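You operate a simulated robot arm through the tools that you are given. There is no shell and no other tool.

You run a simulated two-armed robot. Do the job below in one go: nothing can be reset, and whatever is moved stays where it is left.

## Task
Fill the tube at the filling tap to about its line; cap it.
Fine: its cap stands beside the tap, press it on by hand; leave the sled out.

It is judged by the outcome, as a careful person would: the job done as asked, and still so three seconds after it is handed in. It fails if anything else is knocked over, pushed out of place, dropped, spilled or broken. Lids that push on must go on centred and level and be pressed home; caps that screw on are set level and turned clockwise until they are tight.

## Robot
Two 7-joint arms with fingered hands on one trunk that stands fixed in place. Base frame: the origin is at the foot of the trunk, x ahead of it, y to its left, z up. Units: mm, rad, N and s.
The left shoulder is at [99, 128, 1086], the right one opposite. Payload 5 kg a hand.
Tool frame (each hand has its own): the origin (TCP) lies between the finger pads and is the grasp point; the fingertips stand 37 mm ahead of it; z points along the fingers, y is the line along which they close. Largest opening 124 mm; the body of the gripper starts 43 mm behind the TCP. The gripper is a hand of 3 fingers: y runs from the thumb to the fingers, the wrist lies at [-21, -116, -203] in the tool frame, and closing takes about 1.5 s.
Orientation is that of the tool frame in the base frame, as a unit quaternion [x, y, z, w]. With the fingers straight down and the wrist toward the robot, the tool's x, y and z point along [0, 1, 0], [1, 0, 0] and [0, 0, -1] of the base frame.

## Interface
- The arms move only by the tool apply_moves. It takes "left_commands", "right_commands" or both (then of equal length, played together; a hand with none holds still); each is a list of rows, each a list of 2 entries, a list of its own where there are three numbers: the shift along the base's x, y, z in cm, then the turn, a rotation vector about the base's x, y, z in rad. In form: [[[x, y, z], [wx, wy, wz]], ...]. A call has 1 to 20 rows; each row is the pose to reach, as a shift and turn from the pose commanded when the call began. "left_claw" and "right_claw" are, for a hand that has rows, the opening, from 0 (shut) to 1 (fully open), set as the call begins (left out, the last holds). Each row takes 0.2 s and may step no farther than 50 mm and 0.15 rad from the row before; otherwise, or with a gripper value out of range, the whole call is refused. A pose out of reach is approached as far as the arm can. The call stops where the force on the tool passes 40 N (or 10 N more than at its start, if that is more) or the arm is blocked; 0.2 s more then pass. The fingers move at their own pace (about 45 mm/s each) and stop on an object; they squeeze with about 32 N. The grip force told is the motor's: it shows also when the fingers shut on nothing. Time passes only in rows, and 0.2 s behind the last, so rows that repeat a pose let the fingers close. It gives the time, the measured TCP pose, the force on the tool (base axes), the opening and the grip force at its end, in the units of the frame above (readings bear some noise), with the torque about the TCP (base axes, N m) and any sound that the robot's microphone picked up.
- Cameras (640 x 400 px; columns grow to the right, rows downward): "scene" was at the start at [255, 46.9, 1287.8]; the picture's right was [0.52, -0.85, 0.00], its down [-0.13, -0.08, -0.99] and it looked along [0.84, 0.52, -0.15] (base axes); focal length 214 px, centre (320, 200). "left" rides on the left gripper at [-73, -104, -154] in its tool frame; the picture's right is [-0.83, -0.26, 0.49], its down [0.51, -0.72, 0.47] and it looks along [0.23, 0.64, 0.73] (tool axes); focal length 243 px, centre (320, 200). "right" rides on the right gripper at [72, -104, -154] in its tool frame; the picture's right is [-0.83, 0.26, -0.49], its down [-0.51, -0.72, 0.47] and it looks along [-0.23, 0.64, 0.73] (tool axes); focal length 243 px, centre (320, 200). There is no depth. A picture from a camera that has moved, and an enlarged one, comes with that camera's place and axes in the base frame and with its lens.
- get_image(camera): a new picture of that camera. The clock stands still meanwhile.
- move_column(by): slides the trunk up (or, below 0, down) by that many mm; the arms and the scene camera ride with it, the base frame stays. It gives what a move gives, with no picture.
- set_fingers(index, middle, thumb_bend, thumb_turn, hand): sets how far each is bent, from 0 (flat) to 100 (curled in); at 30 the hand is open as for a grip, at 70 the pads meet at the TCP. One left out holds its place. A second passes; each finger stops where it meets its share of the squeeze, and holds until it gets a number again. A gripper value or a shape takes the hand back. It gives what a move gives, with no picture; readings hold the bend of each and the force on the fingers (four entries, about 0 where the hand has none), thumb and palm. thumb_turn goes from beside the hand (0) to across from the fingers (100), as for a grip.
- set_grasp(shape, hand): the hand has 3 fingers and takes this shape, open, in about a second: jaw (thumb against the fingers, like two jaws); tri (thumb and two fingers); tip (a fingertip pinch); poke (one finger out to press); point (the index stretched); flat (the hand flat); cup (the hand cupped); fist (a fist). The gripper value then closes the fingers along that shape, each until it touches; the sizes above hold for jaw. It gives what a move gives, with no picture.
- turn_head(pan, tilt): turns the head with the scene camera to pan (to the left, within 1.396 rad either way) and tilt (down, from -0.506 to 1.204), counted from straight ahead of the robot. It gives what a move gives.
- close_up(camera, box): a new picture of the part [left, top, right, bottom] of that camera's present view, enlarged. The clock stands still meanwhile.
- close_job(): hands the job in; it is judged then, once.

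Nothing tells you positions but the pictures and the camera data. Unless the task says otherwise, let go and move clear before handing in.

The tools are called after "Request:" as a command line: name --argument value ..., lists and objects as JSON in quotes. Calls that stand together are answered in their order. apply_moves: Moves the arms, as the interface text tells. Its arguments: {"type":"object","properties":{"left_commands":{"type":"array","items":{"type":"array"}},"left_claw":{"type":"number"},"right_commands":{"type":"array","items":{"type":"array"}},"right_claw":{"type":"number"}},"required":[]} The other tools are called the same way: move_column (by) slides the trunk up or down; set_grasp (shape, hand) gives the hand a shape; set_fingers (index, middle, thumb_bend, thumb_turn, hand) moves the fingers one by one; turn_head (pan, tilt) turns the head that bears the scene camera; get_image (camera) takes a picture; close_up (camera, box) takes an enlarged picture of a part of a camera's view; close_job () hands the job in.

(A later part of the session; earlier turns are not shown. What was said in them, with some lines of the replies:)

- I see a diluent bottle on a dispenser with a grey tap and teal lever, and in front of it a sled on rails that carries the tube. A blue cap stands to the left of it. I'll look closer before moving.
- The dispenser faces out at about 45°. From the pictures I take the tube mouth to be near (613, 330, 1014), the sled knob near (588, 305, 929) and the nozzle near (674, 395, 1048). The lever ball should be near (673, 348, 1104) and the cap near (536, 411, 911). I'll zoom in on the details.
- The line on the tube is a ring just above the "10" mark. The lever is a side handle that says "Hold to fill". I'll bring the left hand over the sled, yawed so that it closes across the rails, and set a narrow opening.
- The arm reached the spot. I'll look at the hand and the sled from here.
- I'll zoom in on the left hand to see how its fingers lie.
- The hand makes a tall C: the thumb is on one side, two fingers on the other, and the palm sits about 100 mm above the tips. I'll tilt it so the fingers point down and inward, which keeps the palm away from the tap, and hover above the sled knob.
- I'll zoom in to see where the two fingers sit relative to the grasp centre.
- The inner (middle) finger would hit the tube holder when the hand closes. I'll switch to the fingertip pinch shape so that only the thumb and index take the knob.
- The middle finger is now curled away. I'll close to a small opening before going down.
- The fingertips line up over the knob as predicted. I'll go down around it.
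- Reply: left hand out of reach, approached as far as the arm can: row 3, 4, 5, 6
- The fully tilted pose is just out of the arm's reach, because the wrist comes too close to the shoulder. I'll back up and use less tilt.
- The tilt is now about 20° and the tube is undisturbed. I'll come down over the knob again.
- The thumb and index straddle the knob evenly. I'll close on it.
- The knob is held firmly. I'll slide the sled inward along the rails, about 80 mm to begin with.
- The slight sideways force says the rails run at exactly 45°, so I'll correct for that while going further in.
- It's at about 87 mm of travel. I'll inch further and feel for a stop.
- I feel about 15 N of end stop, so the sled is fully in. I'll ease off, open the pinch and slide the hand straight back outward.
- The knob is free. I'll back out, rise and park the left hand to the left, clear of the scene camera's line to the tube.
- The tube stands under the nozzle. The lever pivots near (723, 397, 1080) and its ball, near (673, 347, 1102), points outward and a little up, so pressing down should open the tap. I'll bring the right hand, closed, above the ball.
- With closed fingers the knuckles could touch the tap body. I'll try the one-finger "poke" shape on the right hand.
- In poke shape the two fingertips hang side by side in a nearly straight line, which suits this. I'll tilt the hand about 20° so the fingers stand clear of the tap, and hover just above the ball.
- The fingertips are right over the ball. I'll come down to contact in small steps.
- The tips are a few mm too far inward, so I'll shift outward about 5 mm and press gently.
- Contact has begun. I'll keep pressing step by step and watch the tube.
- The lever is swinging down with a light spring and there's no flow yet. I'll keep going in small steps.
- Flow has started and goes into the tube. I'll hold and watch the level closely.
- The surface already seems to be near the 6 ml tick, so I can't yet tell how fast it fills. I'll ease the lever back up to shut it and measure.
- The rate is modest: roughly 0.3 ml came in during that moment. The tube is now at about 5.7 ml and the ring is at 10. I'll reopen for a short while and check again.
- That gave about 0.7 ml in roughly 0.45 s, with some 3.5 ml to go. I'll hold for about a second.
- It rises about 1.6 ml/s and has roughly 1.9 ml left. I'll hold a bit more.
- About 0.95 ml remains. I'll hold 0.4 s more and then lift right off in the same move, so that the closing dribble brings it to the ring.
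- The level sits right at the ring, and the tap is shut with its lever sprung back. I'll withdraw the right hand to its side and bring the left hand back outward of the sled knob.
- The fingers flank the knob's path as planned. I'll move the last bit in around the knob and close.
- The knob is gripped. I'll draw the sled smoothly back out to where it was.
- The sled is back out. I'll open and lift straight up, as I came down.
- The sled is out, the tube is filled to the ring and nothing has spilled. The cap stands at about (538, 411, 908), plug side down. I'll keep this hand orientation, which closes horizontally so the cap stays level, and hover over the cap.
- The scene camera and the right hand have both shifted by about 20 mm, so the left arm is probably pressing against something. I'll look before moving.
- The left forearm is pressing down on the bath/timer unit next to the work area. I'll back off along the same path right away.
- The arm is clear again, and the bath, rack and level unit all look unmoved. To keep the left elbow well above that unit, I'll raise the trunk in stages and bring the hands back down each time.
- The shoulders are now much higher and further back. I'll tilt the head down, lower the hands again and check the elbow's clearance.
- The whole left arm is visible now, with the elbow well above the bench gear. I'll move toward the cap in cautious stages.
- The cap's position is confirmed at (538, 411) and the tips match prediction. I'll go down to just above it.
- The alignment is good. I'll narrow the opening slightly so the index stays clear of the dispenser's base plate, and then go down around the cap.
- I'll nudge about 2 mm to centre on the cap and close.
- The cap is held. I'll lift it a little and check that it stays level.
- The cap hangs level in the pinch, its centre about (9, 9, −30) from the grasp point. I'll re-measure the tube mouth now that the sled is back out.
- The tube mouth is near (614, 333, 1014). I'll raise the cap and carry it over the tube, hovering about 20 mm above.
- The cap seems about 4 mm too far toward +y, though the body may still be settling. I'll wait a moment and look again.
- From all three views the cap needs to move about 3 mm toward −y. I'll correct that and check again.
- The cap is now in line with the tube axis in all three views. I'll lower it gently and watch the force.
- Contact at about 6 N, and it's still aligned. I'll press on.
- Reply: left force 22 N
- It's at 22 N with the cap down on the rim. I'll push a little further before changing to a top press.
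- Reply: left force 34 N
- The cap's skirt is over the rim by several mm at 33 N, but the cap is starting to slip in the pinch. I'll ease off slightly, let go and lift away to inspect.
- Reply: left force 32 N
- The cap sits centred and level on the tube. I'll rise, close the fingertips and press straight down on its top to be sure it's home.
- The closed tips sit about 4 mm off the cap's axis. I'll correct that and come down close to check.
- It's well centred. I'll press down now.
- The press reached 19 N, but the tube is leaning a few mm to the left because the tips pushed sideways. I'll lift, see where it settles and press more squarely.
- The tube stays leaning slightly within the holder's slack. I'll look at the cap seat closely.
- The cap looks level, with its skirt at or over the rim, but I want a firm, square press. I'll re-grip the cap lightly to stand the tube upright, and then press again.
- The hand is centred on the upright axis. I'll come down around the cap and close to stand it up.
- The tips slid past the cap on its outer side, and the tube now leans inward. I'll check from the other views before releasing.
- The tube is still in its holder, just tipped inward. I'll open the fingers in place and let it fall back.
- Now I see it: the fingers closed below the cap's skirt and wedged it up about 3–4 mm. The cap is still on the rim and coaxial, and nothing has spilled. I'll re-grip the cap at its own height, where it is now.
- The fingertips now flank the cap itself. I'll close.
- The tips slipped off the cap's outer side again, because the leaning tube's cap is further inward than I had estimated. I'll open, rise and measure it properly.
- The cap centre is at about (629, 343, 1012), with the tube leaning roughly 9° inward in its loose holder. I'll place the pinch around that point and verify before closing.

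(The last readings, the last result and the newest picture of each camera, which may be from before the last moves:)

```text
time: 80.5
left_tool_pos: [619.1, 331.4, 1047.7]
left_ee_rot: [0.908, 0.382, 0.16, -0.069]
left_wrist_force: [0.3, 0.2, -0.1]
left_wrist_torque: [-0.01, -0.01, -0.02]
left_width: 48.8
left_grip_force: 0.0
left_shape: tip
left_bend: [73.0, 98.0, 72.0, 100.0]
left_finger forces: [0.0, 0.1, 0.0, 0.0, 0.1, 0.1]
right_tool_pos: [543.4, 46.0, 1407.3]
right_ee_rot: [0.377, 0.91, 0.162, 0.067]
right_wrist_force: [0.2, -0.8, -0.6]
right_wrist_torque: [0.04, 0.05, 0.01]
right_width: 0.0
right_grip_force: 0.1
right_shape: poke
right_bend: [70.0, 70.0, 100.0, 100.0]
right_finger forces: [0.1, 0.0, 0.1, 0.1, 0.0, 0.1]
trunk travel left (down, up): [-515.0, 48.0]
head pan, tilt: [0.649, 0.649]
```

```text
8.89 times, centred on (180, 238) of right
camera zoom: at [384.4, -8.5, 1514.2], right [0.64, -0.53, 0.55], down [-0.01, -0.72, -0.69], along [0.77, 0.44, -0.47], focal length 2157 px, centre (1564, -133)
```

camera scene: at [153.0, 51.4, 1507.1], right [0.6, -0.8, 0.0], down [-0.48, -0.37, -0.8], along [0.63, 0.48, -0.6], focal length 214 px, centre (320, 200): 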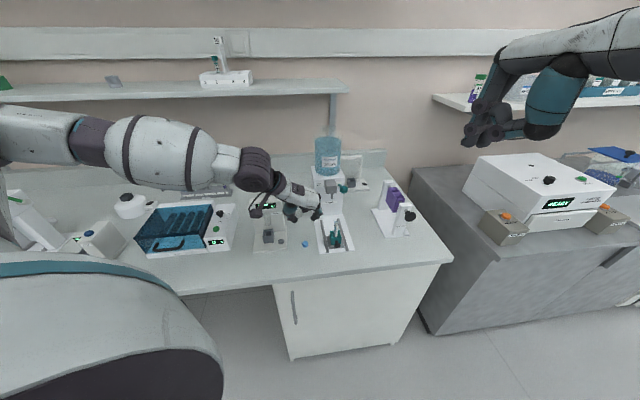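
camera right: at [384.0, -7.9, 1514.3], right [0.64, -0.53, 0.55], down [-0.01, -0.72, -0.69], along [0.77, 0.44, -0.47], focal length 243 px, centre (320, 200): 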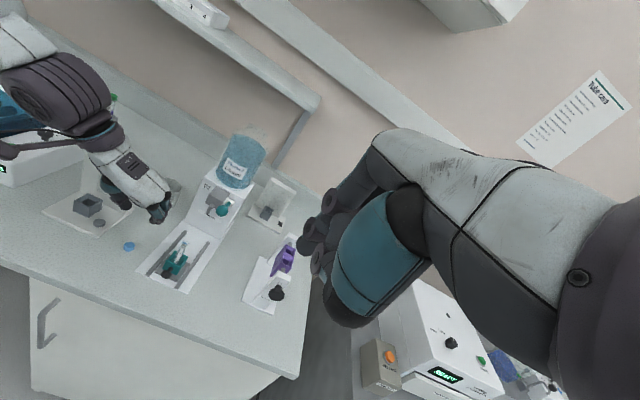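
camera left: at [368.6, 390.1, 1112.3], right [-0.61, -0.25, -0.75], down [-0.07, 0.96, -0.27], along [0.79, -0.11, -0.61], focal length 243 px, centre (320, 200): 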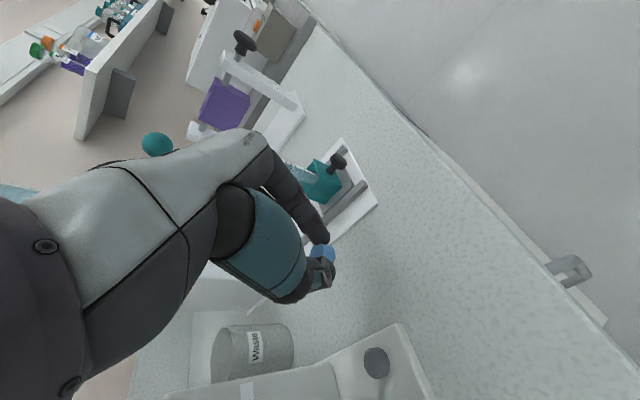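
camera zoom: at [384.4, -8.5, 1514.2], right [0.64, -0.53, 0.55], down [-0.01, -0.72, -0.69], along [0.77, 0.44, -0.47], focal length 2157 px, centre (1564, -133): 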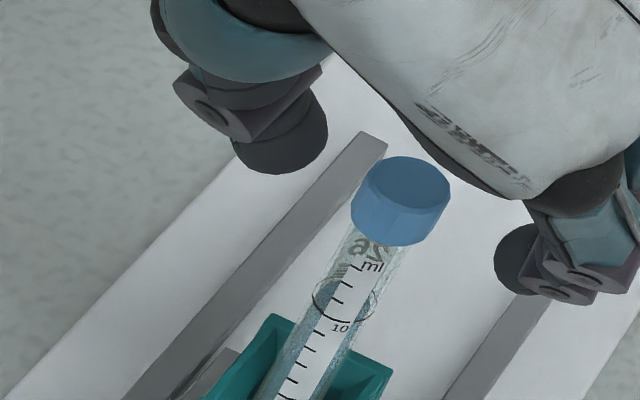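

All three views now put the cap midway between the tips. I'll close on it.

Request:
apply_moves --left_commands '[[[0, 0, -0.1], [0, 0, 0]], [[0, 0, -0.2], [0, 0, 0]], [[0, 0, -0.2], [0, 0, 0]], [[0, 0, -0.2], [0, 0, 0]], [[0, 0, -0.2], [0, 0, 0]], [[0, 0, -0.2], [0, 0, 0]]]' --left_claw 0.0

Request:
close_up --camera "scene" --box '[320, 195, 345, 225]'

Request:
close_up --camera "left" --box '[290, 200, 390, 280]'

Request:
close_up --camera "right" --box '[160, 215, 200, 260]'

```text
time: 81.9
left_tool_pos: [619.9, 333.0, 1044.6]
left_ee_rot: [0.908, 0.382, 0.16, -0.068]
left_wrist_force: [0.2, 0.8, -0.7]
left_wrist_torque: [-0.05, -0.05, 0.0]
left_width: 15.5
left_grip_force: 31.7
left_shape: tip
left_bend: [71.0, 100.0, 74.0, 100.0]
left_finger forces: [28.6, 0.1, 0.1, 0.0, 28.1, 0.0]
right_tool_pos: [541.5, 46.2, 1406.8]
right_ee_rot: [0.376, 0.91, 0.161, 0.067]
right_wrist_force: [-1.0, -0.9, -0.3]
right_wrist_torque: [-0.01, 0.02, -0.01]
right_width: 0.1
right_grip_force: 0.0
right_shape: poke
right_bend: [70.0, 70.0, 100.0, 100.0]
right_finger forces: [0.1, 0.0, 0.0, 0.0, 0.0, 0.1]
trunk travel left (down, up): [-515.0, 48.0]
head pan, tilt: [0.649, 0.649]
```

```text
13.33 times, centred on (332, 210) of scene
camera zoom: at [153.4, 50.7, 1507.1], right [0.6, -0.8, 0.0], down [-0.48, -0.37, -0.8], along [0.63, 0.48, -0.6], focal length 2860 px, centre (153, 67)
```

zoom: 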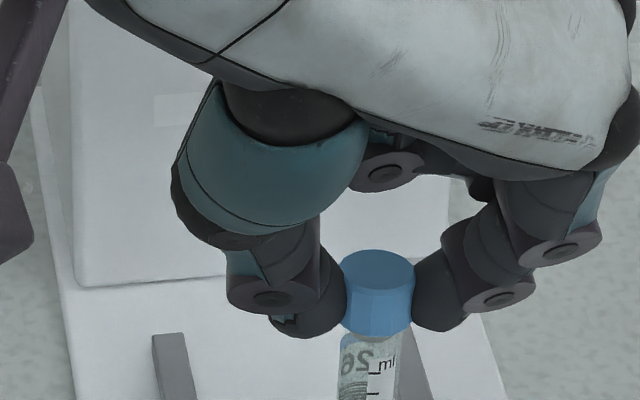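

```text
5.00 times, centred on (340, 240) of left
camera zoom: at [459.5, 319.8, 1164.5], right [-0.61, -0.25, -0.75], down [-0.07, 0.96, -0.27], along [0.79, -0.11, -0.61], focal length 1213 px, centre (220, 0)
```

zoom: 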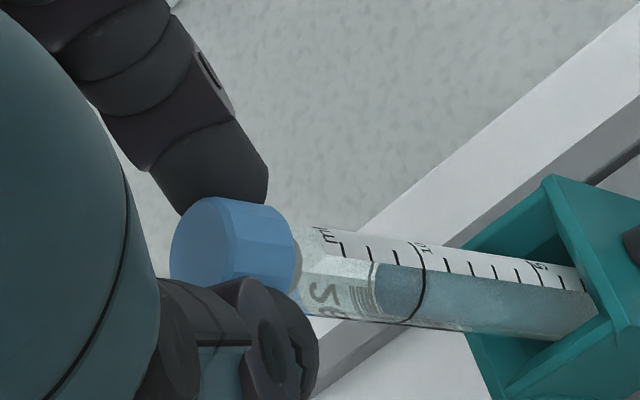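

```text
8.89 times, centred on (180, 238) of right
camera zoom: at [384.4, -8.6, 1514.1], right [0.64, -0.53, 0.55], down [-0.01, -0.72, -0.69], along [0.77, 0.44, -0.47], focal length 2157 px, centre (1564, -133)
```

zoom: 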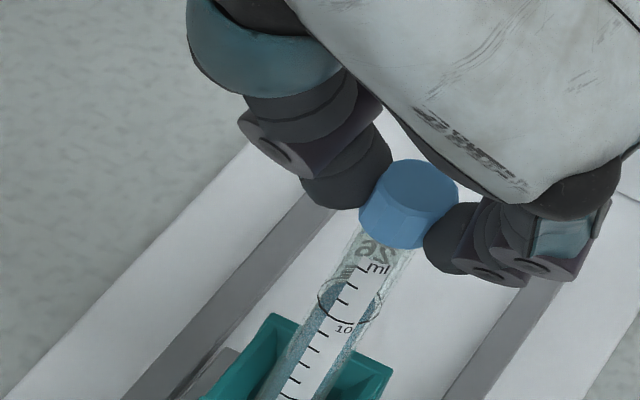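

The cap is firmly gripped, and the pinch axis lets it pivot. I'll swing the tube back upright.

Request:
apply_moves --left_commands '[[[-0.35, -0.25, 0.02], [0, 0, 0]], [[-0.7, -0.5, 0.04], [0, 0, 0]], [[-1.0, -0.7, 0.06], [0, 0, 0]], [[-1.25, -0.88, 0.08], [0, 0, 0]], [[-1.25, -0.88, 0.08], [0, 0, 0]]]'

Request:
close_up --camera "scene" --box '[315, 195, 350, 240]'

Request:
close_up --camera "left" --box '[290, 200, 390, 280]'

Request:
close_up --camera "right" --box '[160, 215, 210, 280]'

```text
time: 83.1
left_tool_pos: [607.5, 324.3, 1046.0]
left_ee_rot: [0.908, 0.382, 0.161, -0.067]
left_wrist_force: [1.8, -0.7, -0.6]
left_wrist_torque: [-0.03, -0.19, -0.03]
left_width: 15.4
left_grip_force: 31.8
left_shape: tip
left_bend: [71.0, 100.0, 74.0, 100.0]
left_finger forces: [28.9, 0.0, 0.0, 0.0, 27.9, 0.0]
right_tool_pos: [542.6, 46.0, 1406.8]
right_ee_rot: [0.377, 0.91, 0.162, 0.066]
right_wrist_force: [-1.1, -0.1, -0.3]
right_wrist_torque: [0.01, 0.0, 0.01]
right_width: 0.2
right_grip_force: 0.1
right_shape: poke
right_bend: [70.0, 70.0, 100.0, 100.0]
right_finger forces: [0.0, 0.0, 0.1, 0.0, 0.1, 0.1]
trunk travel left (down, up): [-515.0, 48.0]
head pan, tilt: [0.649, 0.649]
```

```text
8.89 times, centred on (332, 218) of scene
camera zoom: at [153.5, 50.8, 1507.1], right [0.6, -0.8, 0.0], down [-0.48, -0.37, -0.8], along [0.63, 0.48, -0.6], focal length 1906 px, centre (209, 44)
```

zoom: 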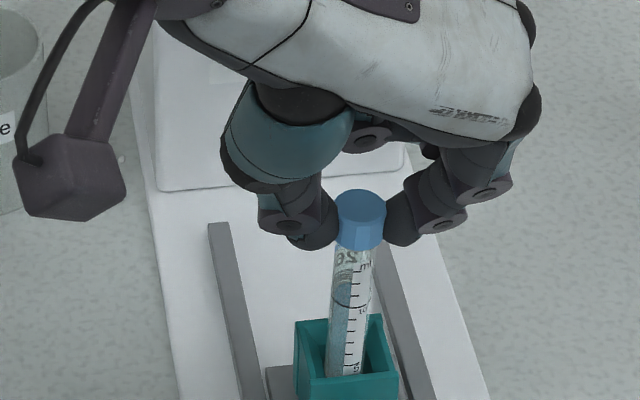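

```text
5.00 times, centred on (340, 240) of left
camera zoom: at [447.5, 311.0, 1165.0], right [-0.61, -0.25, -0.75], down [-0.07, 0.96, -0.27], along [0.79, -0.11, -0.61], focal length 1213 px, centre (220, 0)
```

zoom: 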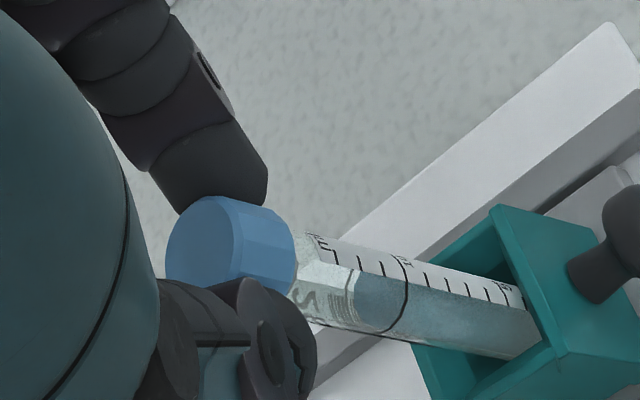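

```text
6.15 times, centred on (185, 248) of right
camera zoom: at [384.6, -8.5, 1514.1], right [0.64, -0.53, 0.55], down [-0.01, -0.72, -0.69], along [0.77, 0.44, -0.47], focal length 1493 px, centre (1151, -92)
```

zoom: 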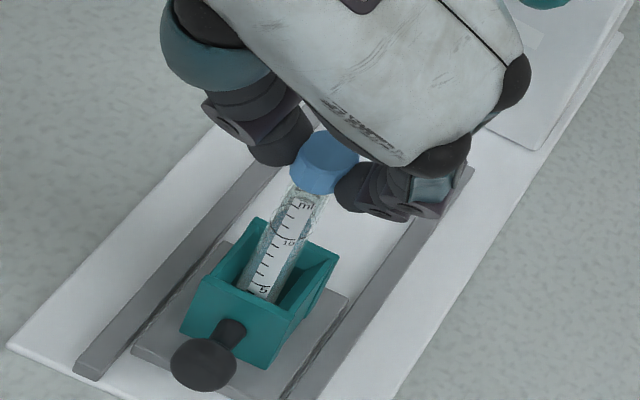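

It's upright to within a couple of degrees. I'll trim 2 mm to the left and then press down while held, adding a small correction for the body's sway under load.

Request:
apply_moves --left_commands '[[[-0.12, 0.15, 0], [0, 0, 0]], [[-0.08, 0.18, -0.25], [0, 0, 0]], [[-0.04, 0.2, -0.5], [0, 0, 0]]]'

Request:
close_up --camera "scene" --box '[315, 195, 350, 240]'

Request:
close_up --camera "left" --box '[290, 200, 390, 280]'

```text
time: 83.9
left_tool_pos: [607.1, 323.6, 1043.3]
left_ee_rot: [0.907, 0.381, 0.164, -0.066]
left_wrist_force: [1.8, -0.3, 11.8]
left_wrist_torque: [0.05, -0.32, 0.03]
left_width: 15.2
left_grip_force: 32.0
left_shape: tip
left_bend: [71.0, 100.0, 74.0, 100.0]
left_finger forces: [30.6, 0.0, 0.0, 0.0, 29.4, 0.1]
right_tool_pos: [540.2, 44.9, 1409.9]
right_ee_rot: [0.377, 0.91, 0.161, 0.068]
right_wrist_force: [0.1, -0.1, -0.5]
right_wrist_torque: [-0.02, 0.0, 0.04]
right_width: 0.0
right_grip_force: 0.1
right_shape: poke
right_bend: [70.0, 70.0, 100.0, 100.0]
right_finger forces: [0.0, 0.0, 0.1, 0.0, 0.1, 0.1]
trunk travel left (down, up): [-515.0, 48.0]
head pan, tilt: [0.649, 0.649]
```

```text
8.89 times, centred on (332, 218) of scene
camera zoom: at [151.7, 49.9, 1507.6], right [0.6, -0.8, 0.0], down [-0.48, -0.37, -0.8], along [0.63, 0.48, -0.6], focal length 1906 px, centre (209, 44)
```

zoom: 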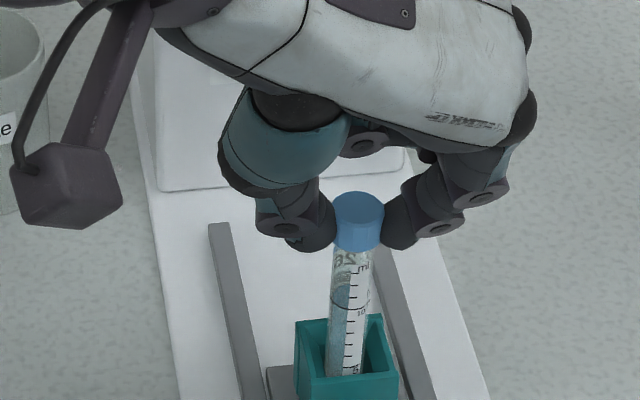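

```text
5.00 times, centred on (340, 240) of left
camera zoom: at [446.4, 311.9, 1162.1], right [-0.61, -0.25, -0.75], down [-0.07, 0.96, -0.27], along [0.79, -0.11, -0.6], focal length 1213 px, centre (220, 0)
```

zoom: 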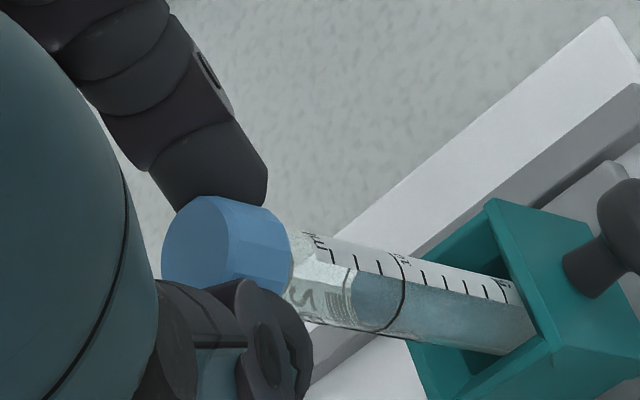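

Request:
apply_moves --left_commands '[[[0.05, 0.04, -0.3], [0, 0, 0]], [[0.1, 0.08, -0.6], [0, 0, 0]], [[0.15, 0.1, -0.9], [0, 0, 0]]]'

Request:
close_up --camera "scene" --box '[315, 195, 350, 240]'

Request:
close_up --camera "left" --box '[290, 200, 390, 280]'

```text
time: 84.6
left_tool_pos: [609.8, 326.2, 1041.5]
left_ee_rot: [0.906, 0.383, 0.168, -0.064]
left_wrist_force: [0.5, -0.3, 29.5]
left_wrist_torque: [0.1, -0.37, 0.08]
left_width: 16.1
left_grip_force: 32.1
left_shape: tip
left_bend: [72.0, 100.0, 74.0, 100.0]
left_finger forces: [34.2, 0.0, 0.0, 0.0, 34.0, 0.0]
right_tool_pos: [540.9, 44.0, 1406.9]
right_ee_rot: [0.377, 0.91, 0.161, 0.066]
right_wrist_force: [-0.1, 0.2, -0.5]
right_wrist_torque: [-0.04, 0.01, 0.01]
right_width: 0.0
right_grip_force: 0.0
right_shape: poke
right_bend: [70.0, 70.0, 100.0, 100.0]
right_finger forces: [0.1, 0.0, 0.0, 0.0, 0.0, 0.1]
trunk travel left (down, up): [-515.0, 48.0]
head pan, tilt: [0.649, 0.649]
stopped in row 3 (left hand): the force on the tool passed its limit at 43 N (the readings are from after the stop); the commanded pose is now the measured one
```

```text
8.89 times, centred on (332, 218) of scene
camera zoom: at [151.9, 49.9, 1507.2], right [0.6, -0.8, 0.0], down [-0.48, -0.37, -0.8], along [0.64, 0.48, -0.6], focal length 1906 px, centre (209, 44)
```

zoom: 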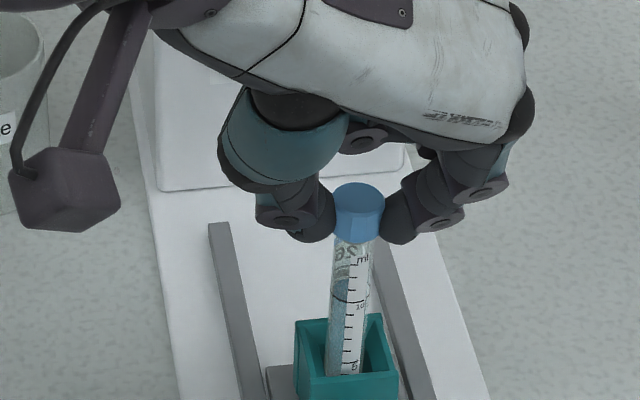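

```text
5.00 times, centred on (340, 240) of left
camera zoom: at [448.2, 313.9, 1158.5], right [-0.6, -0.25, -0.76], down [-0.06, 0.96, -0.27], along [0.8, -0.11, -0.59], focal length 1213 px, centre (220, 0)
```

zoom: 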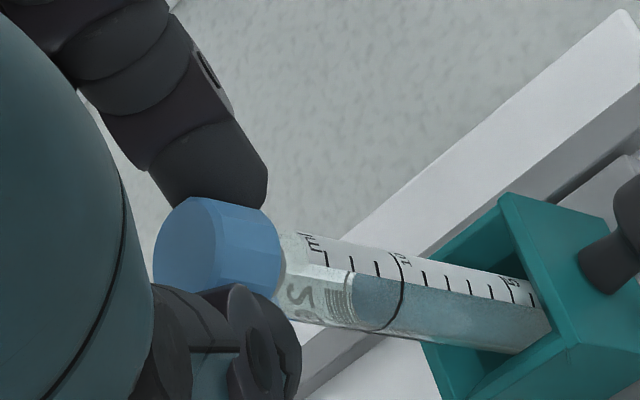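

It reached 43 N straight down. I'll open the fingers and inspect the seat closely.

Request:
apply_moves --left_commands '[[[0, 0, 0], [0, 0, 0]], [[0, 0, 0], [0, 0, 0]], [[0, 0, 0.1], [0, 0, 0]], [[0, 0, 0.2], [0, 0, 0]], [[0, 0, 0.3], [0, 0, 0]]]' --left_claw 0.4

Request:
close_up --camera "scene" --box '[326, 208, 342, 228]'

Request:
close_up --camera "left" --box '[300, 220, 370, 280]'

Request:
close_up --camera "right" --box '[160, 215, 210, 280]'

```text
time: 85.8
left_tool_pos: [609.0, 325.5, 1040.0]
left_ee_rot: [0.907, 0.383, 0.164, -0.066]
left_wrist_force: [-0.3, -0.7, -0.2]
left_wrist_torque: [-0.01, 0.02, 0.01]
left_width: 49.0
left_grip_force: 0.1
left_shape: tip
left_bend: [73.0, 98.0, 72.0, 100.0]
left_finger forces: [0.0, 0.0, 0.0, 0.0, 0.1, 0.0]
right_tool_pos: [543.7, 45.4, 1406.3]
right_ee_rot: [0.377, 0.91, 0.16, 0.067]
right_wrist_force: [-0.3, -0.5, 0.3]
right_wrist_torque: [-0.01, 0.01, 0.01]
right_width: 0.0
right_grip_force: 0.0
right_shape: poke
right_bend: [70.0, 70.0, 100.0, 100.0]
right_finger forces: [0.0, 0.0, 0.1, 0.0, 0.0, 0.0]
trunk travel left (down, up): [-515.0, 48.0]
head pan, tilt: [0.649, 0.649]
```

```text
16.00 times, centred on (334, 218) of scene
camera zoom: at [153.8, 50.9, 1506.9], right [0.6, -0.8, 0.0], down [-0.48, -0.37, -0.8], along [0.63, 0.48, -0.6], focal length 3432 px, centre (96, -88)
```

zoom: 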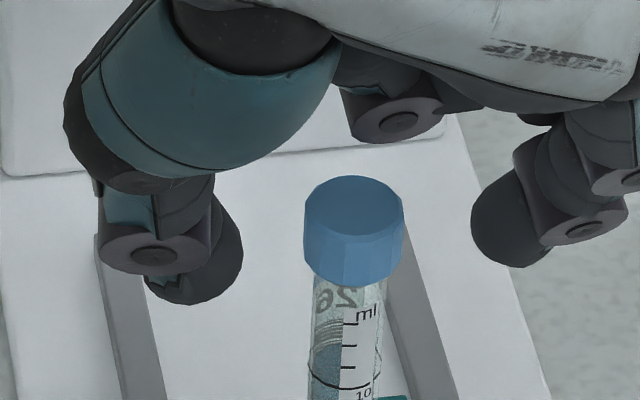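

```text
6.67 times, centred on (335, 250) of left
camera zoom: at [448.8, 313.8, 1157.8], right [-0.61, -0.25, -0.75], down [-0.07, 0.96, -0.27], along [0.79, -0.11, -0.6], focal length 1618 px, centre (220, -133)
```

zoom: 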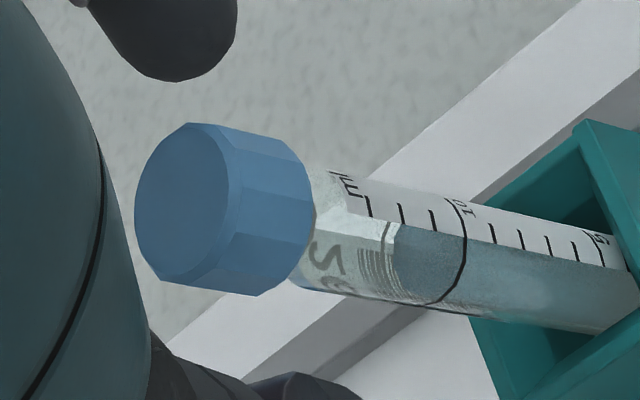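

```text
6.15 times, centred on (185, 248) of right
camera zoom: at [384.9, -8.4, 1513.9], right [0.64, -0.53, 0.55], down [-0.01, -0.72, -0.69], along [0.77, 0.44, -0.47], focal length 1493 px, centre (1151, -92)
```

zoom: 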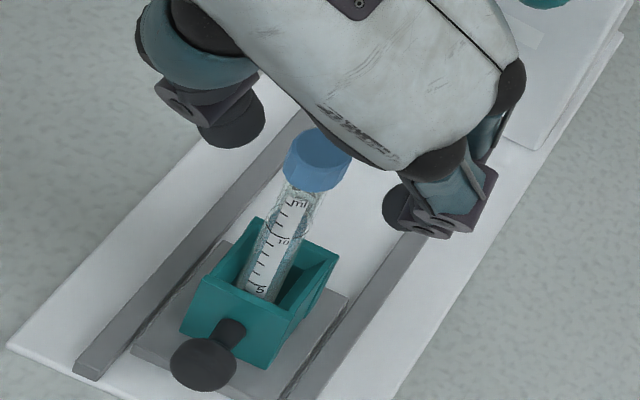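

The cap's shoulder is now flush on the rim, deeper than at any time before, with no grey plug showing. I'll check at higher zoom for gap and tilt.

Request:
close_up --camera "left" --box '[325, 235, 355, 265]'

Request:
close_up --camera "right" --box '[175, 228, 195, 250]'

```text
13.33 times, centred on (340, 250) of left
camera zoom: at [448.8, 313.8, 1157.8], right [-0.61, -0.25, -0.75], down [-0.07, 0.96, -0.27], along [0.79, -0.11, -0.6], focal length 3235 px, centre (53, -467)
```

zoom: 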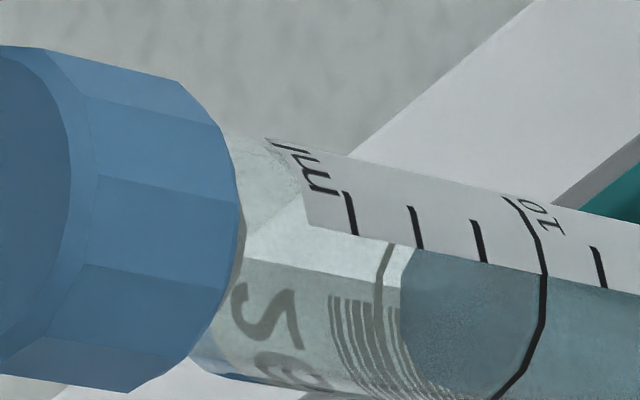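

```text
16.00 times, centred on (185, 239) of right
camera zoom: at [384.9, -8.4, 1513.9], right [0.64, -0.53, 0.55], down [-0.01, -0.72, -0.69], along [0.77, 0.44, -0.47], focal length 3882 px, centre (2480, -424)
```

zoom: 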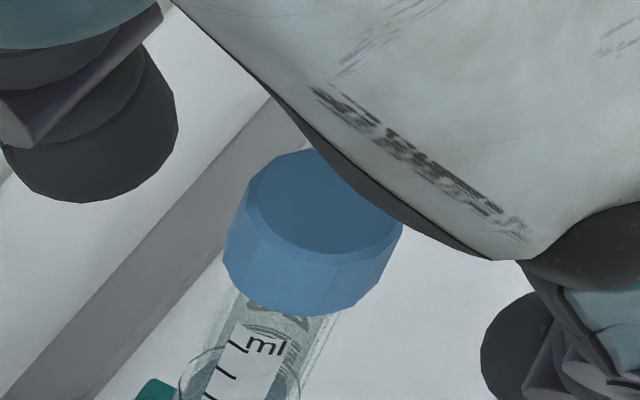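

It's seated to within a fraction of a mm, with perhaps 1–2° of tilt. I'll do one careful square press from above to level it: rise, close the tips and align.

Request:
apply_moves --left_commands '[[[0, 0, 1.5], [0, 0, 0]], [[0, 0, 3.5], [0, 0, 0]], [[0, 0, 5.5], [0, 0, 0]], [[0, 0, 5.5], [0, 0, 0]]]'

Request:
apply_moves --left_commands '[[[-0.1, 0.4, 0], [0, 0, 0]], [[-0.1, 0.4, 0], [0, 0, 0]], [[-0.1, 0.4, 0], [0, 0, 0]], [[-0.1, 0.4, 0], [0, 0, 0]], [[-0.1, 0.4, -1], [0, 0, 0]], [[-0.1, 0.4, -2], [0, 0, 0]], [[-0.1, 0.4, -2], [0, 0, 0]]]' --left_claw 0.0

Request:
close_up --camera "scene" --box '[320, 195, 345, 225]'

Request:
close_up --camera "left" --box '[280, 200, 380, 280]'

Request:
close_up --camera "right" --box '[160, 215, 200, 260]'

```text
time: 86.8
left_tool_pos: [608.9, 327.1, 1095.7]
left_ee_rot: [0.907, 0.382, 0.164, -0.066]
left_wrist_force: [0.2, -0.9, -0.5]
left_wrist_torque: [-0.01, -0.02, 0.03]
left_width: 48.9
left_grip_force: 0.0
left_shape: tip
left_bend: [73.0, 98.0, 72.0, 100.0]
left_finger forces: [0.0, 0.0, 0.0, 0.0, 0.0, 0.1]
right_tool_pos: [542.7, 45.6, 1406.3]
right_ee_rot: [0.378, 0.909, 0.162, 0.067]
right_wrist_force: [-0.1, -0.2, -0.1]
right_wrist_torque: [0.03, 0.04, -0.02]
right_width: 0.2
right_grip_force: 0.1
right_shape: poke
right_bend: [70.0, 70.0, 100.0, 100.0]
right_finger forces: [0.1, 0.1, 0.0, 0.0, 0.0, 0.0]
trunk travel left (down, up): [-515.0, 48.0]
head pan, tilt: [0.649, 0.649]
```

```text
time: 88.4
left_tool_pos: [607.1, 332.3, 1074.5]
left_ee_rot: [0.907, 0.382, 0.163, -0.066]
left_wrist_force: [-0.2, 0.6, -0.5]
left_wrist_torque: [-0.01, -0.02, -0.01]
left_width: 0.0
left_grip_force: 31.8
left_shape: tip
left_bend: [70.0, 100.0, 59.0, 100.0]
left_finger forces: [0.0, 0.0, 0.0, 0.0, 0.0, 0.1]
right_tool_pos: [541.2, 45.3, 1407.4]
right_ee_rot: [0.376, 0.91, 0.162, 0.067]
right_wrist_force: [-0.6, -0.6, -0.5]
right_wrist_torque: [0.02, -0.05, -0.01]
right_width: 0.2
right_grip_force: 0.1
right_shape: poke
right_bend: [70.0, 70.0, 100.0, 100.0]
right_finger forces: [0.0, 0.0, 0.0, 0.1, 0.0, 0.0]
trunk travel left (down, up): [-515.0, 48.0]
head pan, tilt: [0.649, 0.649]
```

```text
13.33 times, centred on (332, 210) of scene
camera zoom: at [153.1, 50.6, 1507.1], right [0.6, -0.8, 0.0], down [-0.48, -0.37, -0.8], along [0.63, 0.48, -0.6], focal length 2860 px, centre (153, 67)
```

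zoom: 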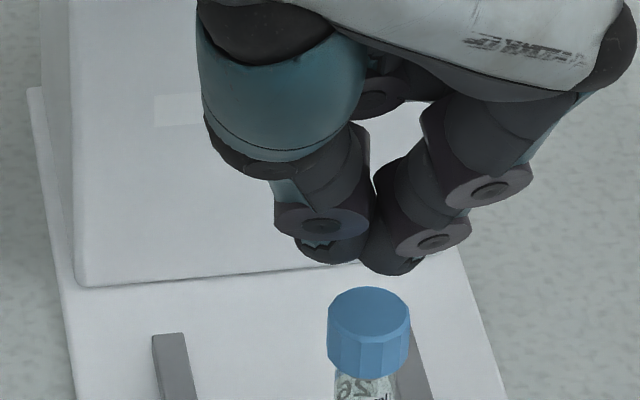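

```text
5.00 times, centred on (330, 240) of left
camera zoom: at [447.8, 318.8, 1193.1], right [-0.61, -0.25, -0.75], down [-0.07, 0.96, -0.27], along [0.79, -0.11, -0.6], focal length 1213 px, centre (270, 0)
```

zoom: 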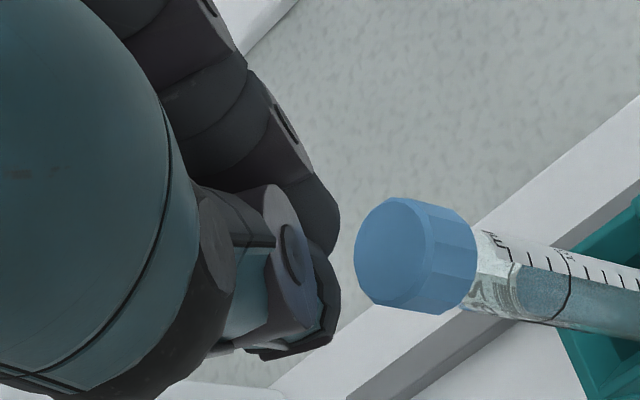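

```text
8.89 times, centred on (180, 238) of right
camera zoom: at [384.1, -8.7, 1514.3], right [0.64, -0.53, 0.55], down [-0.01, -0.72, -0.69], along [0.77, 0.44, -0.47], focal length 2157 px, centre (1564, -133)
```

zoom: 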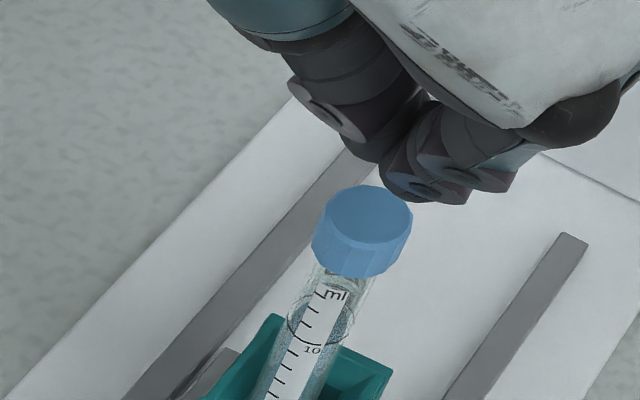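

The tips sit a few mm too far left, which is also why the tube leaned left in the first press. I'll shift back and press gently.

Request:
apply_moves --left_commands '[[[0.05, -0.35, -0.4], [0, 0, 0]], [[0.05, -0.35, -0.9], [0, 0, 0]], [[0.05, -0.35, -1.2], [0, 0, 0]], [[0.05, -0.35, -1.2], [0, 0, 0]]]'

Request:
close_up --camera "scene" --box '[320, 200, 345, 230]'

Request:
close_up --camera "left" --box '[280, 200, 380, 280]'

Request:
close_up --camera "right" --box '[160, 215, 200, 260]'

```text
time: 89.4
left_tool_pos: [609.2, 328.6, 1063.1]
left_ee_rot: [0.907, 0.382, 0.165, -0.066]
left_wrist_force: [-0.1, -0.8, 0.2]
left_wrist_torque: [-0.02, 0.0, 0.02]
left_width: 0.0
left_grip_force: 32.5
left_shape: tip
left_bend: [70.0, 100.0, 59.0, 100.0]
left_finger forces: [0.0, 0.1, 0.0, 0.0, 0.1, 0.0]
right_tool_pos: [543.9, 47.0, 1406.3]
right_ee_rot: [0.377, 0.91, 0.161, 0.066]
right_wrist_force: [0.6, -0.9, 0.2]
right_wrist_torque: [-0.02, 0.01, 0.02]
right_width: 0.2
right_grip_force: 0.1
right_shape: poke
right_bend: [70.0, 70.0, 100.0, 100.0]
right_finger forces: [0.0, 0.0, 0.0, 0.0, 0.1, 0.0]
trunk travel left (down, up): [-515.0, 48.0]
head pan, tilt: [0.649, 0.649]
```

```text
13.33 times, centred on (332, 215) of scene
camera zoom: at [153.3, 50.6, 1507.1], right [0.6, -0.8, 0.0], down [-0.48, -0.37, -0.8], along [0.63, 0.48, -0.6], focal length 2860 px, centre (153, 0)
```

zoom: 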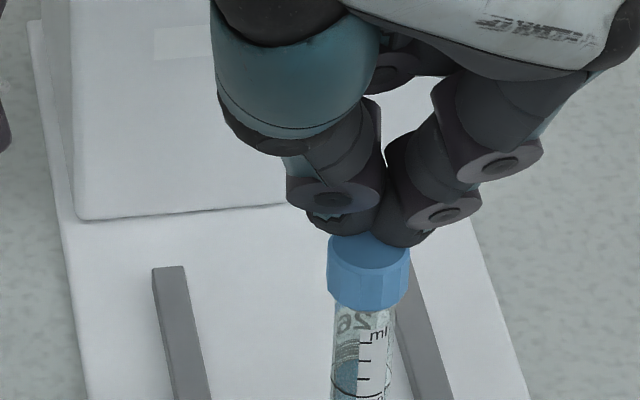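

```text
5.00 times, centred on (330, 240) of left
camera zoom: at [448.6, 315.4, 1181.7], right [-0.61, -0.25, -0.75], down [-0.07, 0.96, -0.27], along [0.79, -0.11, -0.6], focal length 1213 px, centre (270, 0)
```

zoom: 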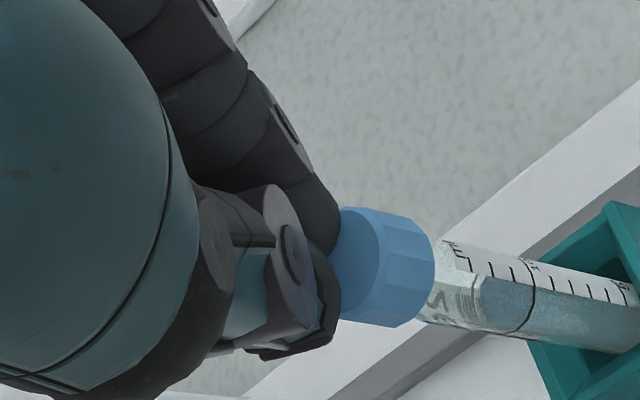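

```text
8.89 times, centred on (180, 238) of right
camera zoom: at [384.3, -8.7, 1514.2], right [0.64, -0.53, 0.55], down [-0.01, -0.72, -0.69], along [0.77, 0.44, -0.47], focal length 2157 px, centre (1564, -133)
```

zoom: 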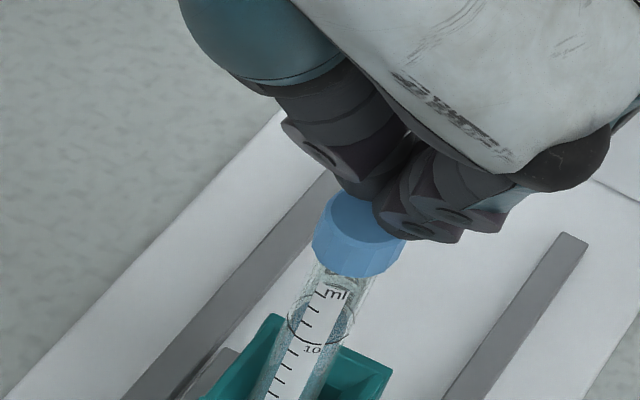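

It's well centred over the cap. I'll press down with a small sway correction.

Request:
apply_moves --left_commands '[[[0, 0, -0.4], [0, 0, 0]], [[0.02, 0.02, -0.8], [0, 0, 0]], [[0.08, 0.06, -1.1], [0, 0, 0]], [[0.14, 0.1, -1.4], [0, 0, 0]]]'

Request:
close_up --camera "scene" --box '[320, 200, 345, 230]'

Request:
close_up --camera "left" --box '[280, 200, 380, 280]'

```text
time: 90.4
left_tool_pos: [611.0, 328.7, 1059.1]
left_ee_rot: [0.905, 0.383, 0.172, -0.063]
left_wrist_force: [1.7, -0.7, 26.1]
left_wrist_torque: [-0.02, -0.29, -0.01]
left_width: 0.1
left_grip_force: 32.1
left_shape: tip
left_bend: [70.0, 100.0, 58.0, 100.0]
left_finger forces: [0.1, 0.0, 0.1, 0.0, 0.0, 0.1]
right_tool_pos: [542.1, 45.0, 1406.6]
right_ee_rot: [0.377, 0.91, 0.16, 0.068]
right_wrist_force: [-0.1, 0.1, 0.0]
right_wrist_torque: [-0.03, 0.01, -0.01]
right_width: 0.1
right_grip_force: 0.0
right_shape: poke
right_bend: [70.0, 70.0, 100.0, 100.0]
right_finger forces: [0.0, 0.0, 0.1, 0.0, 0.0, 0.1]
trunk travel left (down, up): [-515.0, 48.0]
head pan, tilt: [0.649, 0.649]
stopped in row 4 (left hand): the force on the tool passed its limit at 43 N (the readings are from after the stop); the commanded pose is now the measured one
```

```text
13.33 times, centred on (332, 215) of scene
camera zoom: at [151.9, 49.9, 1507.2], right [0.6, -0.8, 0.0], down [-0.48, -0.37, -0.8], along [0.64, 0.48, -0.6], focal length 2860 px, centre (153, 0)
```

zoom: 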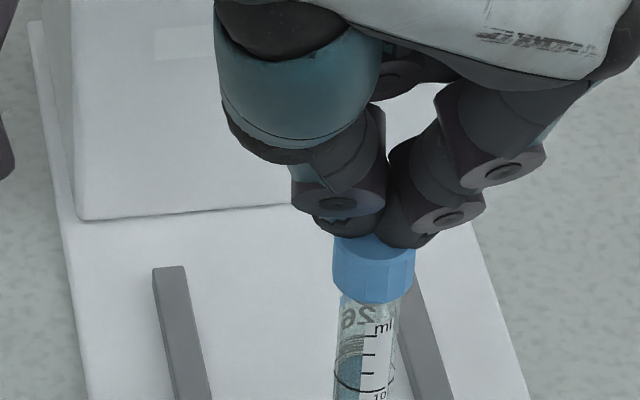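

```text
5.00 times, centred on (330, 240) of left
camera zoom: at [449.4, 315.8, 1174.7], right [-0.59, -0.25, -0.76], down [-0.06, 0.96, -0.27], along [0.8, -0.11, -0.59], focal length 1213 px, centre (270, 0)
```

zoom: 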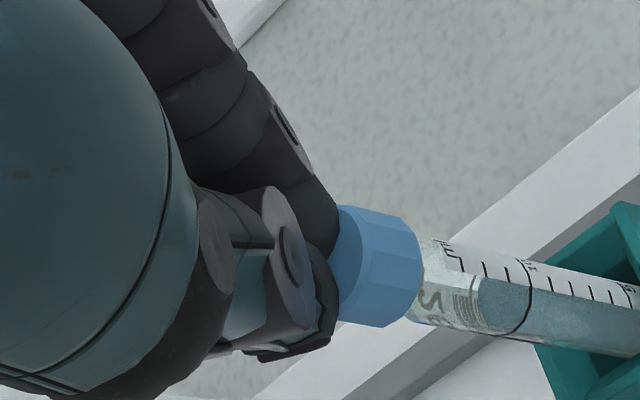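

That was 43 N squarely from above, and the tube stayed upright. I'll lift straight up and inspect.

Request:
apply_moves --left_commands '[[[0, 0, 0.5], [0, 0, 0]], [[0, 0, 1.5], [0, 0, 0]], [[0, 0, 3.5], [0, 0, 0]], [[-0.7, 0.3, 6], [0, 0, 0]], [[-1.5, 1, 9], [0, 0, 0]], [[-1.5, 1, 9], [0, 0, 0]]]'

Request:
close_up --camera "scene" --box '[326, 208, 342, 228]'

Request:
close_up --camera "left" --box '[340, 220, 400, 270]'

Request:
close_up --camera "right" --box '[155, 215, 205, 290]'

Request:
close_up --camera "scene" --box '[310, 190, 360, 250]'

```text
time: 91.8
left_tool_pos: [595.5, 337.8, 1145.1]
left_ee_rot: [0.906, 0.382, 0.169, -0.064]
left_wrist_force: [0.6, -0.6, -0.6]
left_wrist_torque: [0.03, 0.0, -0.01]
left_width: 0.2
left_grip_force: 31.9
left_shape: tip
left_bend: [70.0, 100.0, 59.0, 100.0]
left_finger forces: [0.0, 0.1, 0.0, 0.1, 0.0, 0.0]
right_tool_pos: [542.0, 45.6, 1406.9]
right_ee_rot: [0.377, 0.91, 0.162, 0.067]
right_wrist_force: [-0.5, -0.4, 0.1]
right_wrist_torque: [0.03, 0.01, -0.01]
right_width: 0.0
right_grip_force: 0.2
right_shape: poke
right_bend: [70.0, 70.0, 100.0, 100.0]
right_finger forces: [0.0, 0.0, 0.0, 0.1, 0.1, 0.1]
trunk travel left (down, up): [-515.0, 48.0]
head pan, tilt: [0.649, 0.649]
```

```text
16.00 times, centred on (334, 218) of scene
camera zoom: at [153.3, 50.5, 1507.0], right [0.6, -0.8, 0.0], down [-0.48, -0.37, -0.8], along [0.63, 0.48, -0.6], focal length 3432 px, centre (96, -88)
```

zoom: 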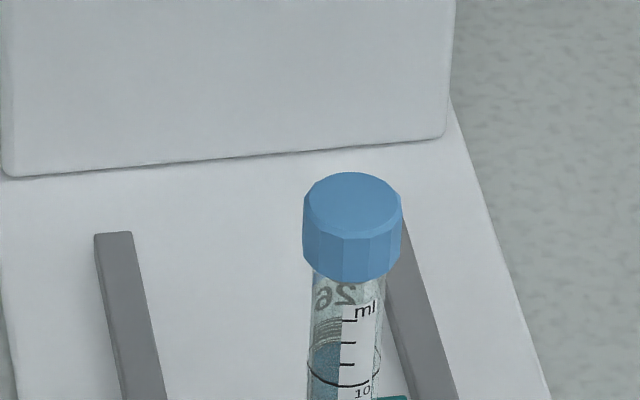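

```text
8.00 times, centred on (370, 245) of left
camera zoom: at [434.2, 325.5, 1262.5], right [-0.6, -0.25, -0.76], down [-0.06, 0.96, -0.27], along [0.8, -0.11, -0.59], focal length 1941 px, centre (-80, -160)
```

zoom: 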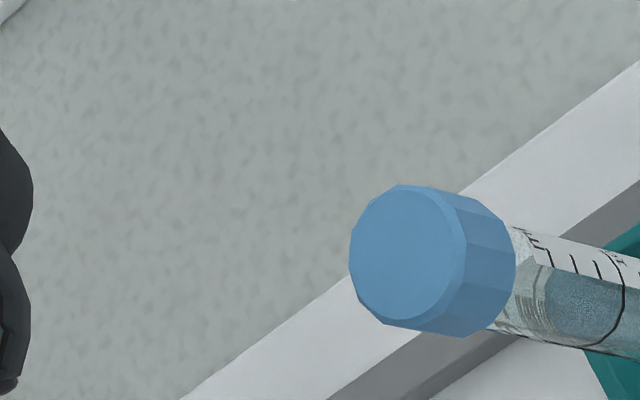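

```text
5.33 times, centred on (180, 252) of right
camera zoom: at [384.4, -8.8, 1514.1], right [0.64, -0.53, 0.55], down [-0.01, -0.72, -0.69], along [0.77, 0.44, -0.47], focal length 1294 px, centre (1067, -80)
```

zoom: 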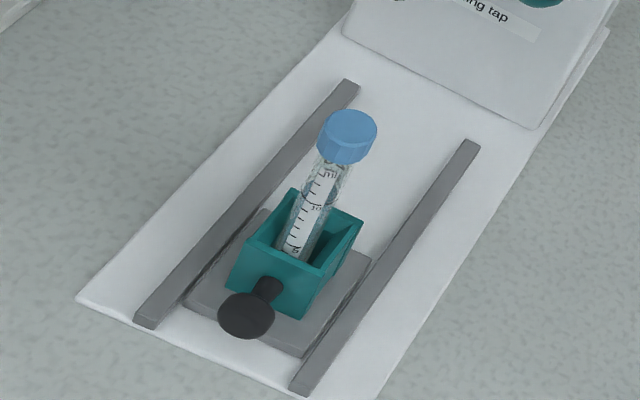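

```text
6.67 times, centred on (335, 220) of scene
camera zoom: at [153.3, 50.5, 1507.0], right [0.6, -0.8, 0.0], down [-0.48, -0.37, -0.8], along [0.63, 0.48, -0.6], focal length 1430 px, centre (220, 67)
```

zoom: 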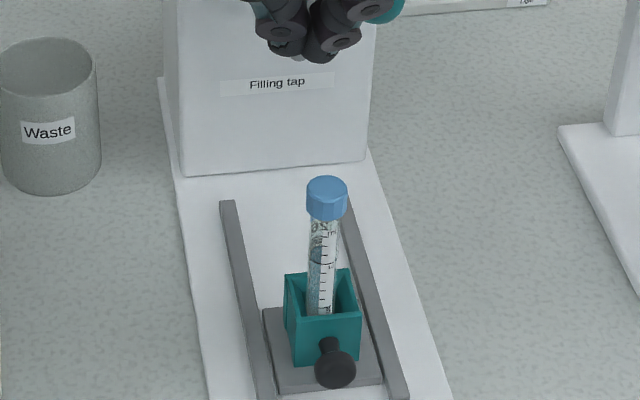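

The cap is level, centred and flush, and the sled knob is exactly where it began. I'll move the left hand clear and take a last look at everything.

Request:
apply_moves --left_commands '[[[-2, 0, 2], [0, 0, 0]], [[-4, 1, 5], [0, 0, 0]], [[-6, 2, 8], [0, 0, 0]], [[-8, 3, 11], [0, 0, 0]], [[-8, 3, 11], [0, 0, 0]]]'

Request:
get_image --camera "scene"

Request:
close_up --camera "scene" --box '[130, 120, 370, 270]'

Request:
close_up --camera "scene" --box '[322, 205, 346, 240]'

Request:
close_up --camera "left" --box '[340, 180, 440, 260]'

Request:
get_image --camera "right"

```text
time: 93.0
left_tool_pos: [516.0, 367.8, 1256.3]
left_ee_rot: [0.906, 0.382, 0.168, -0.064]
left_wrist_force: [0.6, 0.3, -0.5]
left_wrist_torque: [-0.03, 0.03, 0.02]
left_width: 0.0
left_grip_force: 32.0
left_shape: tip
left_bend: [70.0, 100.0, 59.0, 100.0]
left_finger forces: [0.1, 0.1, 0.0, 0.0, 0.0, 0.0]
right_tool_pos: [543.2, 44.8, 1406.0]
right_ee_rot: [0.376, 0.91, 0.161, 0.066]
right_wrist_force: [0.0, -0.2, -0.4]
right_wrist_torque: [0.05, -0.03, 0.02]
right_width: 0.0
right_grip_force: 0.0
right_shape: poke
right_bend: [70.0, 70.0, 100.0, 100.0]
right_finger forces: [0.0, 0.0, 0.0, 0.1, 0.1, 0.2]
trunk travel left (down, up): [-515.0, 48.0]
head pan, tilt: [0.649, 0.649]
```

```text
taken
camera scene: at [154.1, 50.4, 1506.9], right [0.6, -0.8, 0.0], down [-0.48, -0.37, -0.8], along [0.63, 0.48, -0.6], focal length 214 px, centre (320, 200)
```

scene: 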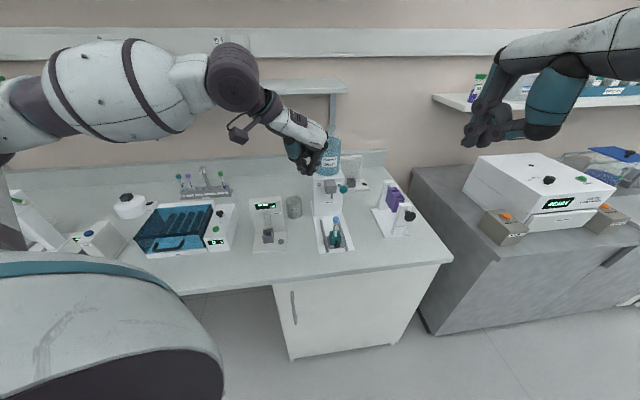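

```text
2.67 times, centred on (250, 195) of scene
camera zoom: at [154.1, 50.4, 1506.9], right [0.6, -0.8, 0.0], down [-0.48, -0.37, -0.8], along [0.63, 0.48, -0.6], focal length 572 px, centre (507, 213)
```

zoom: 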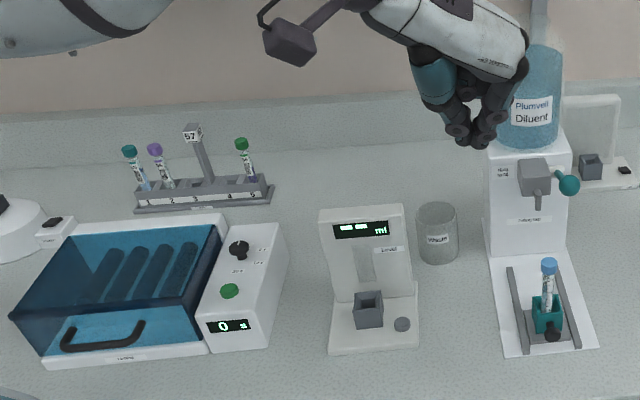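

```text
11.43 times, centred on (334, 222) of scene
camera zoom: at [154.1, 50.4, 1506.9], right [0.6, -0.8, 0.0], down [-0.48, -0.37, -0.8], along [0.63, 0.48, -0.6], focal length 2451 px, centre (160, -57)
```

zoom: 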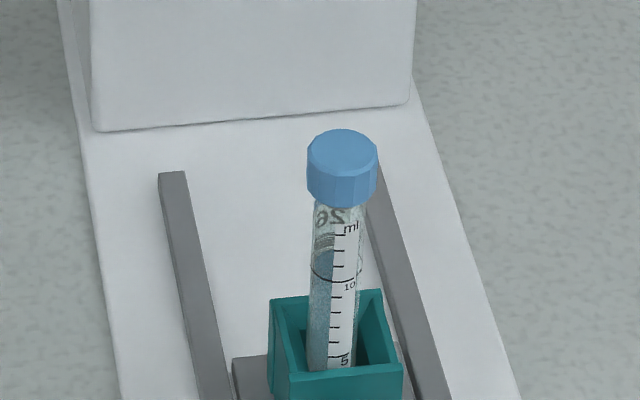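

```text
5.00 times, centred on (390, 220) of left
camera zoom: at [354.3, 355.3, 1373.2], right [-0.6, -0.25, -0.76], down [-0.06, 0.96, -0.27], along [0.8, -0.11, -0.59], focal length 1213 px, centre (-30, 100)
```

zoom: 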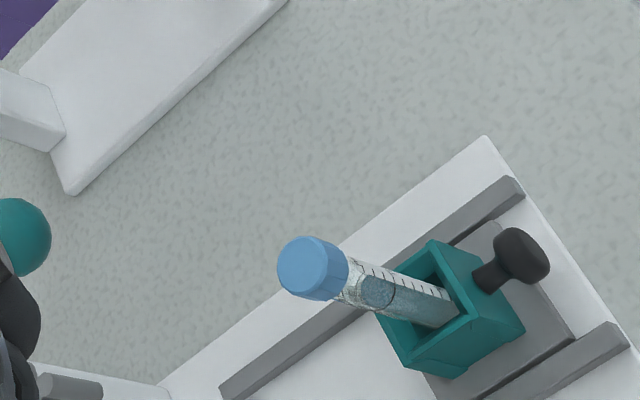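

```text
taken
camera right: at [385.2, -8.9, 1513.7], right [0.64, -0.53, 0.55], down [-0.01, -0.72, -0.69], along [0.77, 0.44, -0.47], focal length 243 px, centre (320, 200)
```

right: 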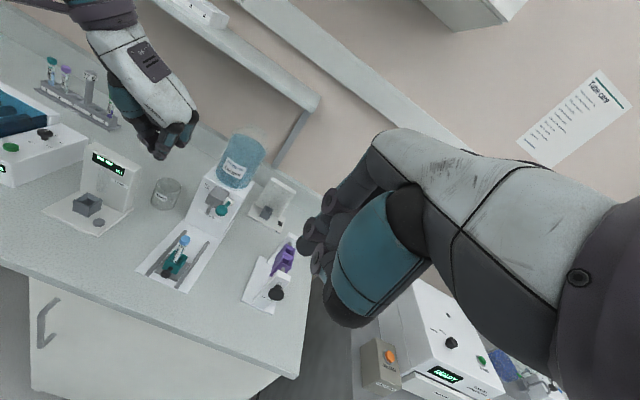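

The tube is filled to its ring and capped level, and it stands in the sled, which is back out. The tap is closed, both hands are clear and nothing else has moved, so I'm handing the job in.

Request:
close_job

```text
The job is handed in.
```

The tube is filled to about its line and capped, and it stands in the sled, which is back out where it started. I've handed the job in.

- **Fill:** the level came right up to the ring at the 10 ml mark. The tap shut cleanly and nothing spilled.
- **Cap:** my second grip closed under the cap and lifted it a few mm. I then re-seated it with two straight presses that each reached about 43 N. The pictures show it level, centred and flush with the rim. I judged the seat from the pictures alone, so a gap of up to about 1 mm could have escaped me.
- **Tube:** it leans very slightly inward because it sits loosely in its holder.
- **Arm contact:** on the way to the cap the left forearm pressed down on the bath unit hard enough to shift the robot about 20 mm. I backed off at once, raised the trunk and worked from higher up. The bath, its display and the rack of vials look the same as before.
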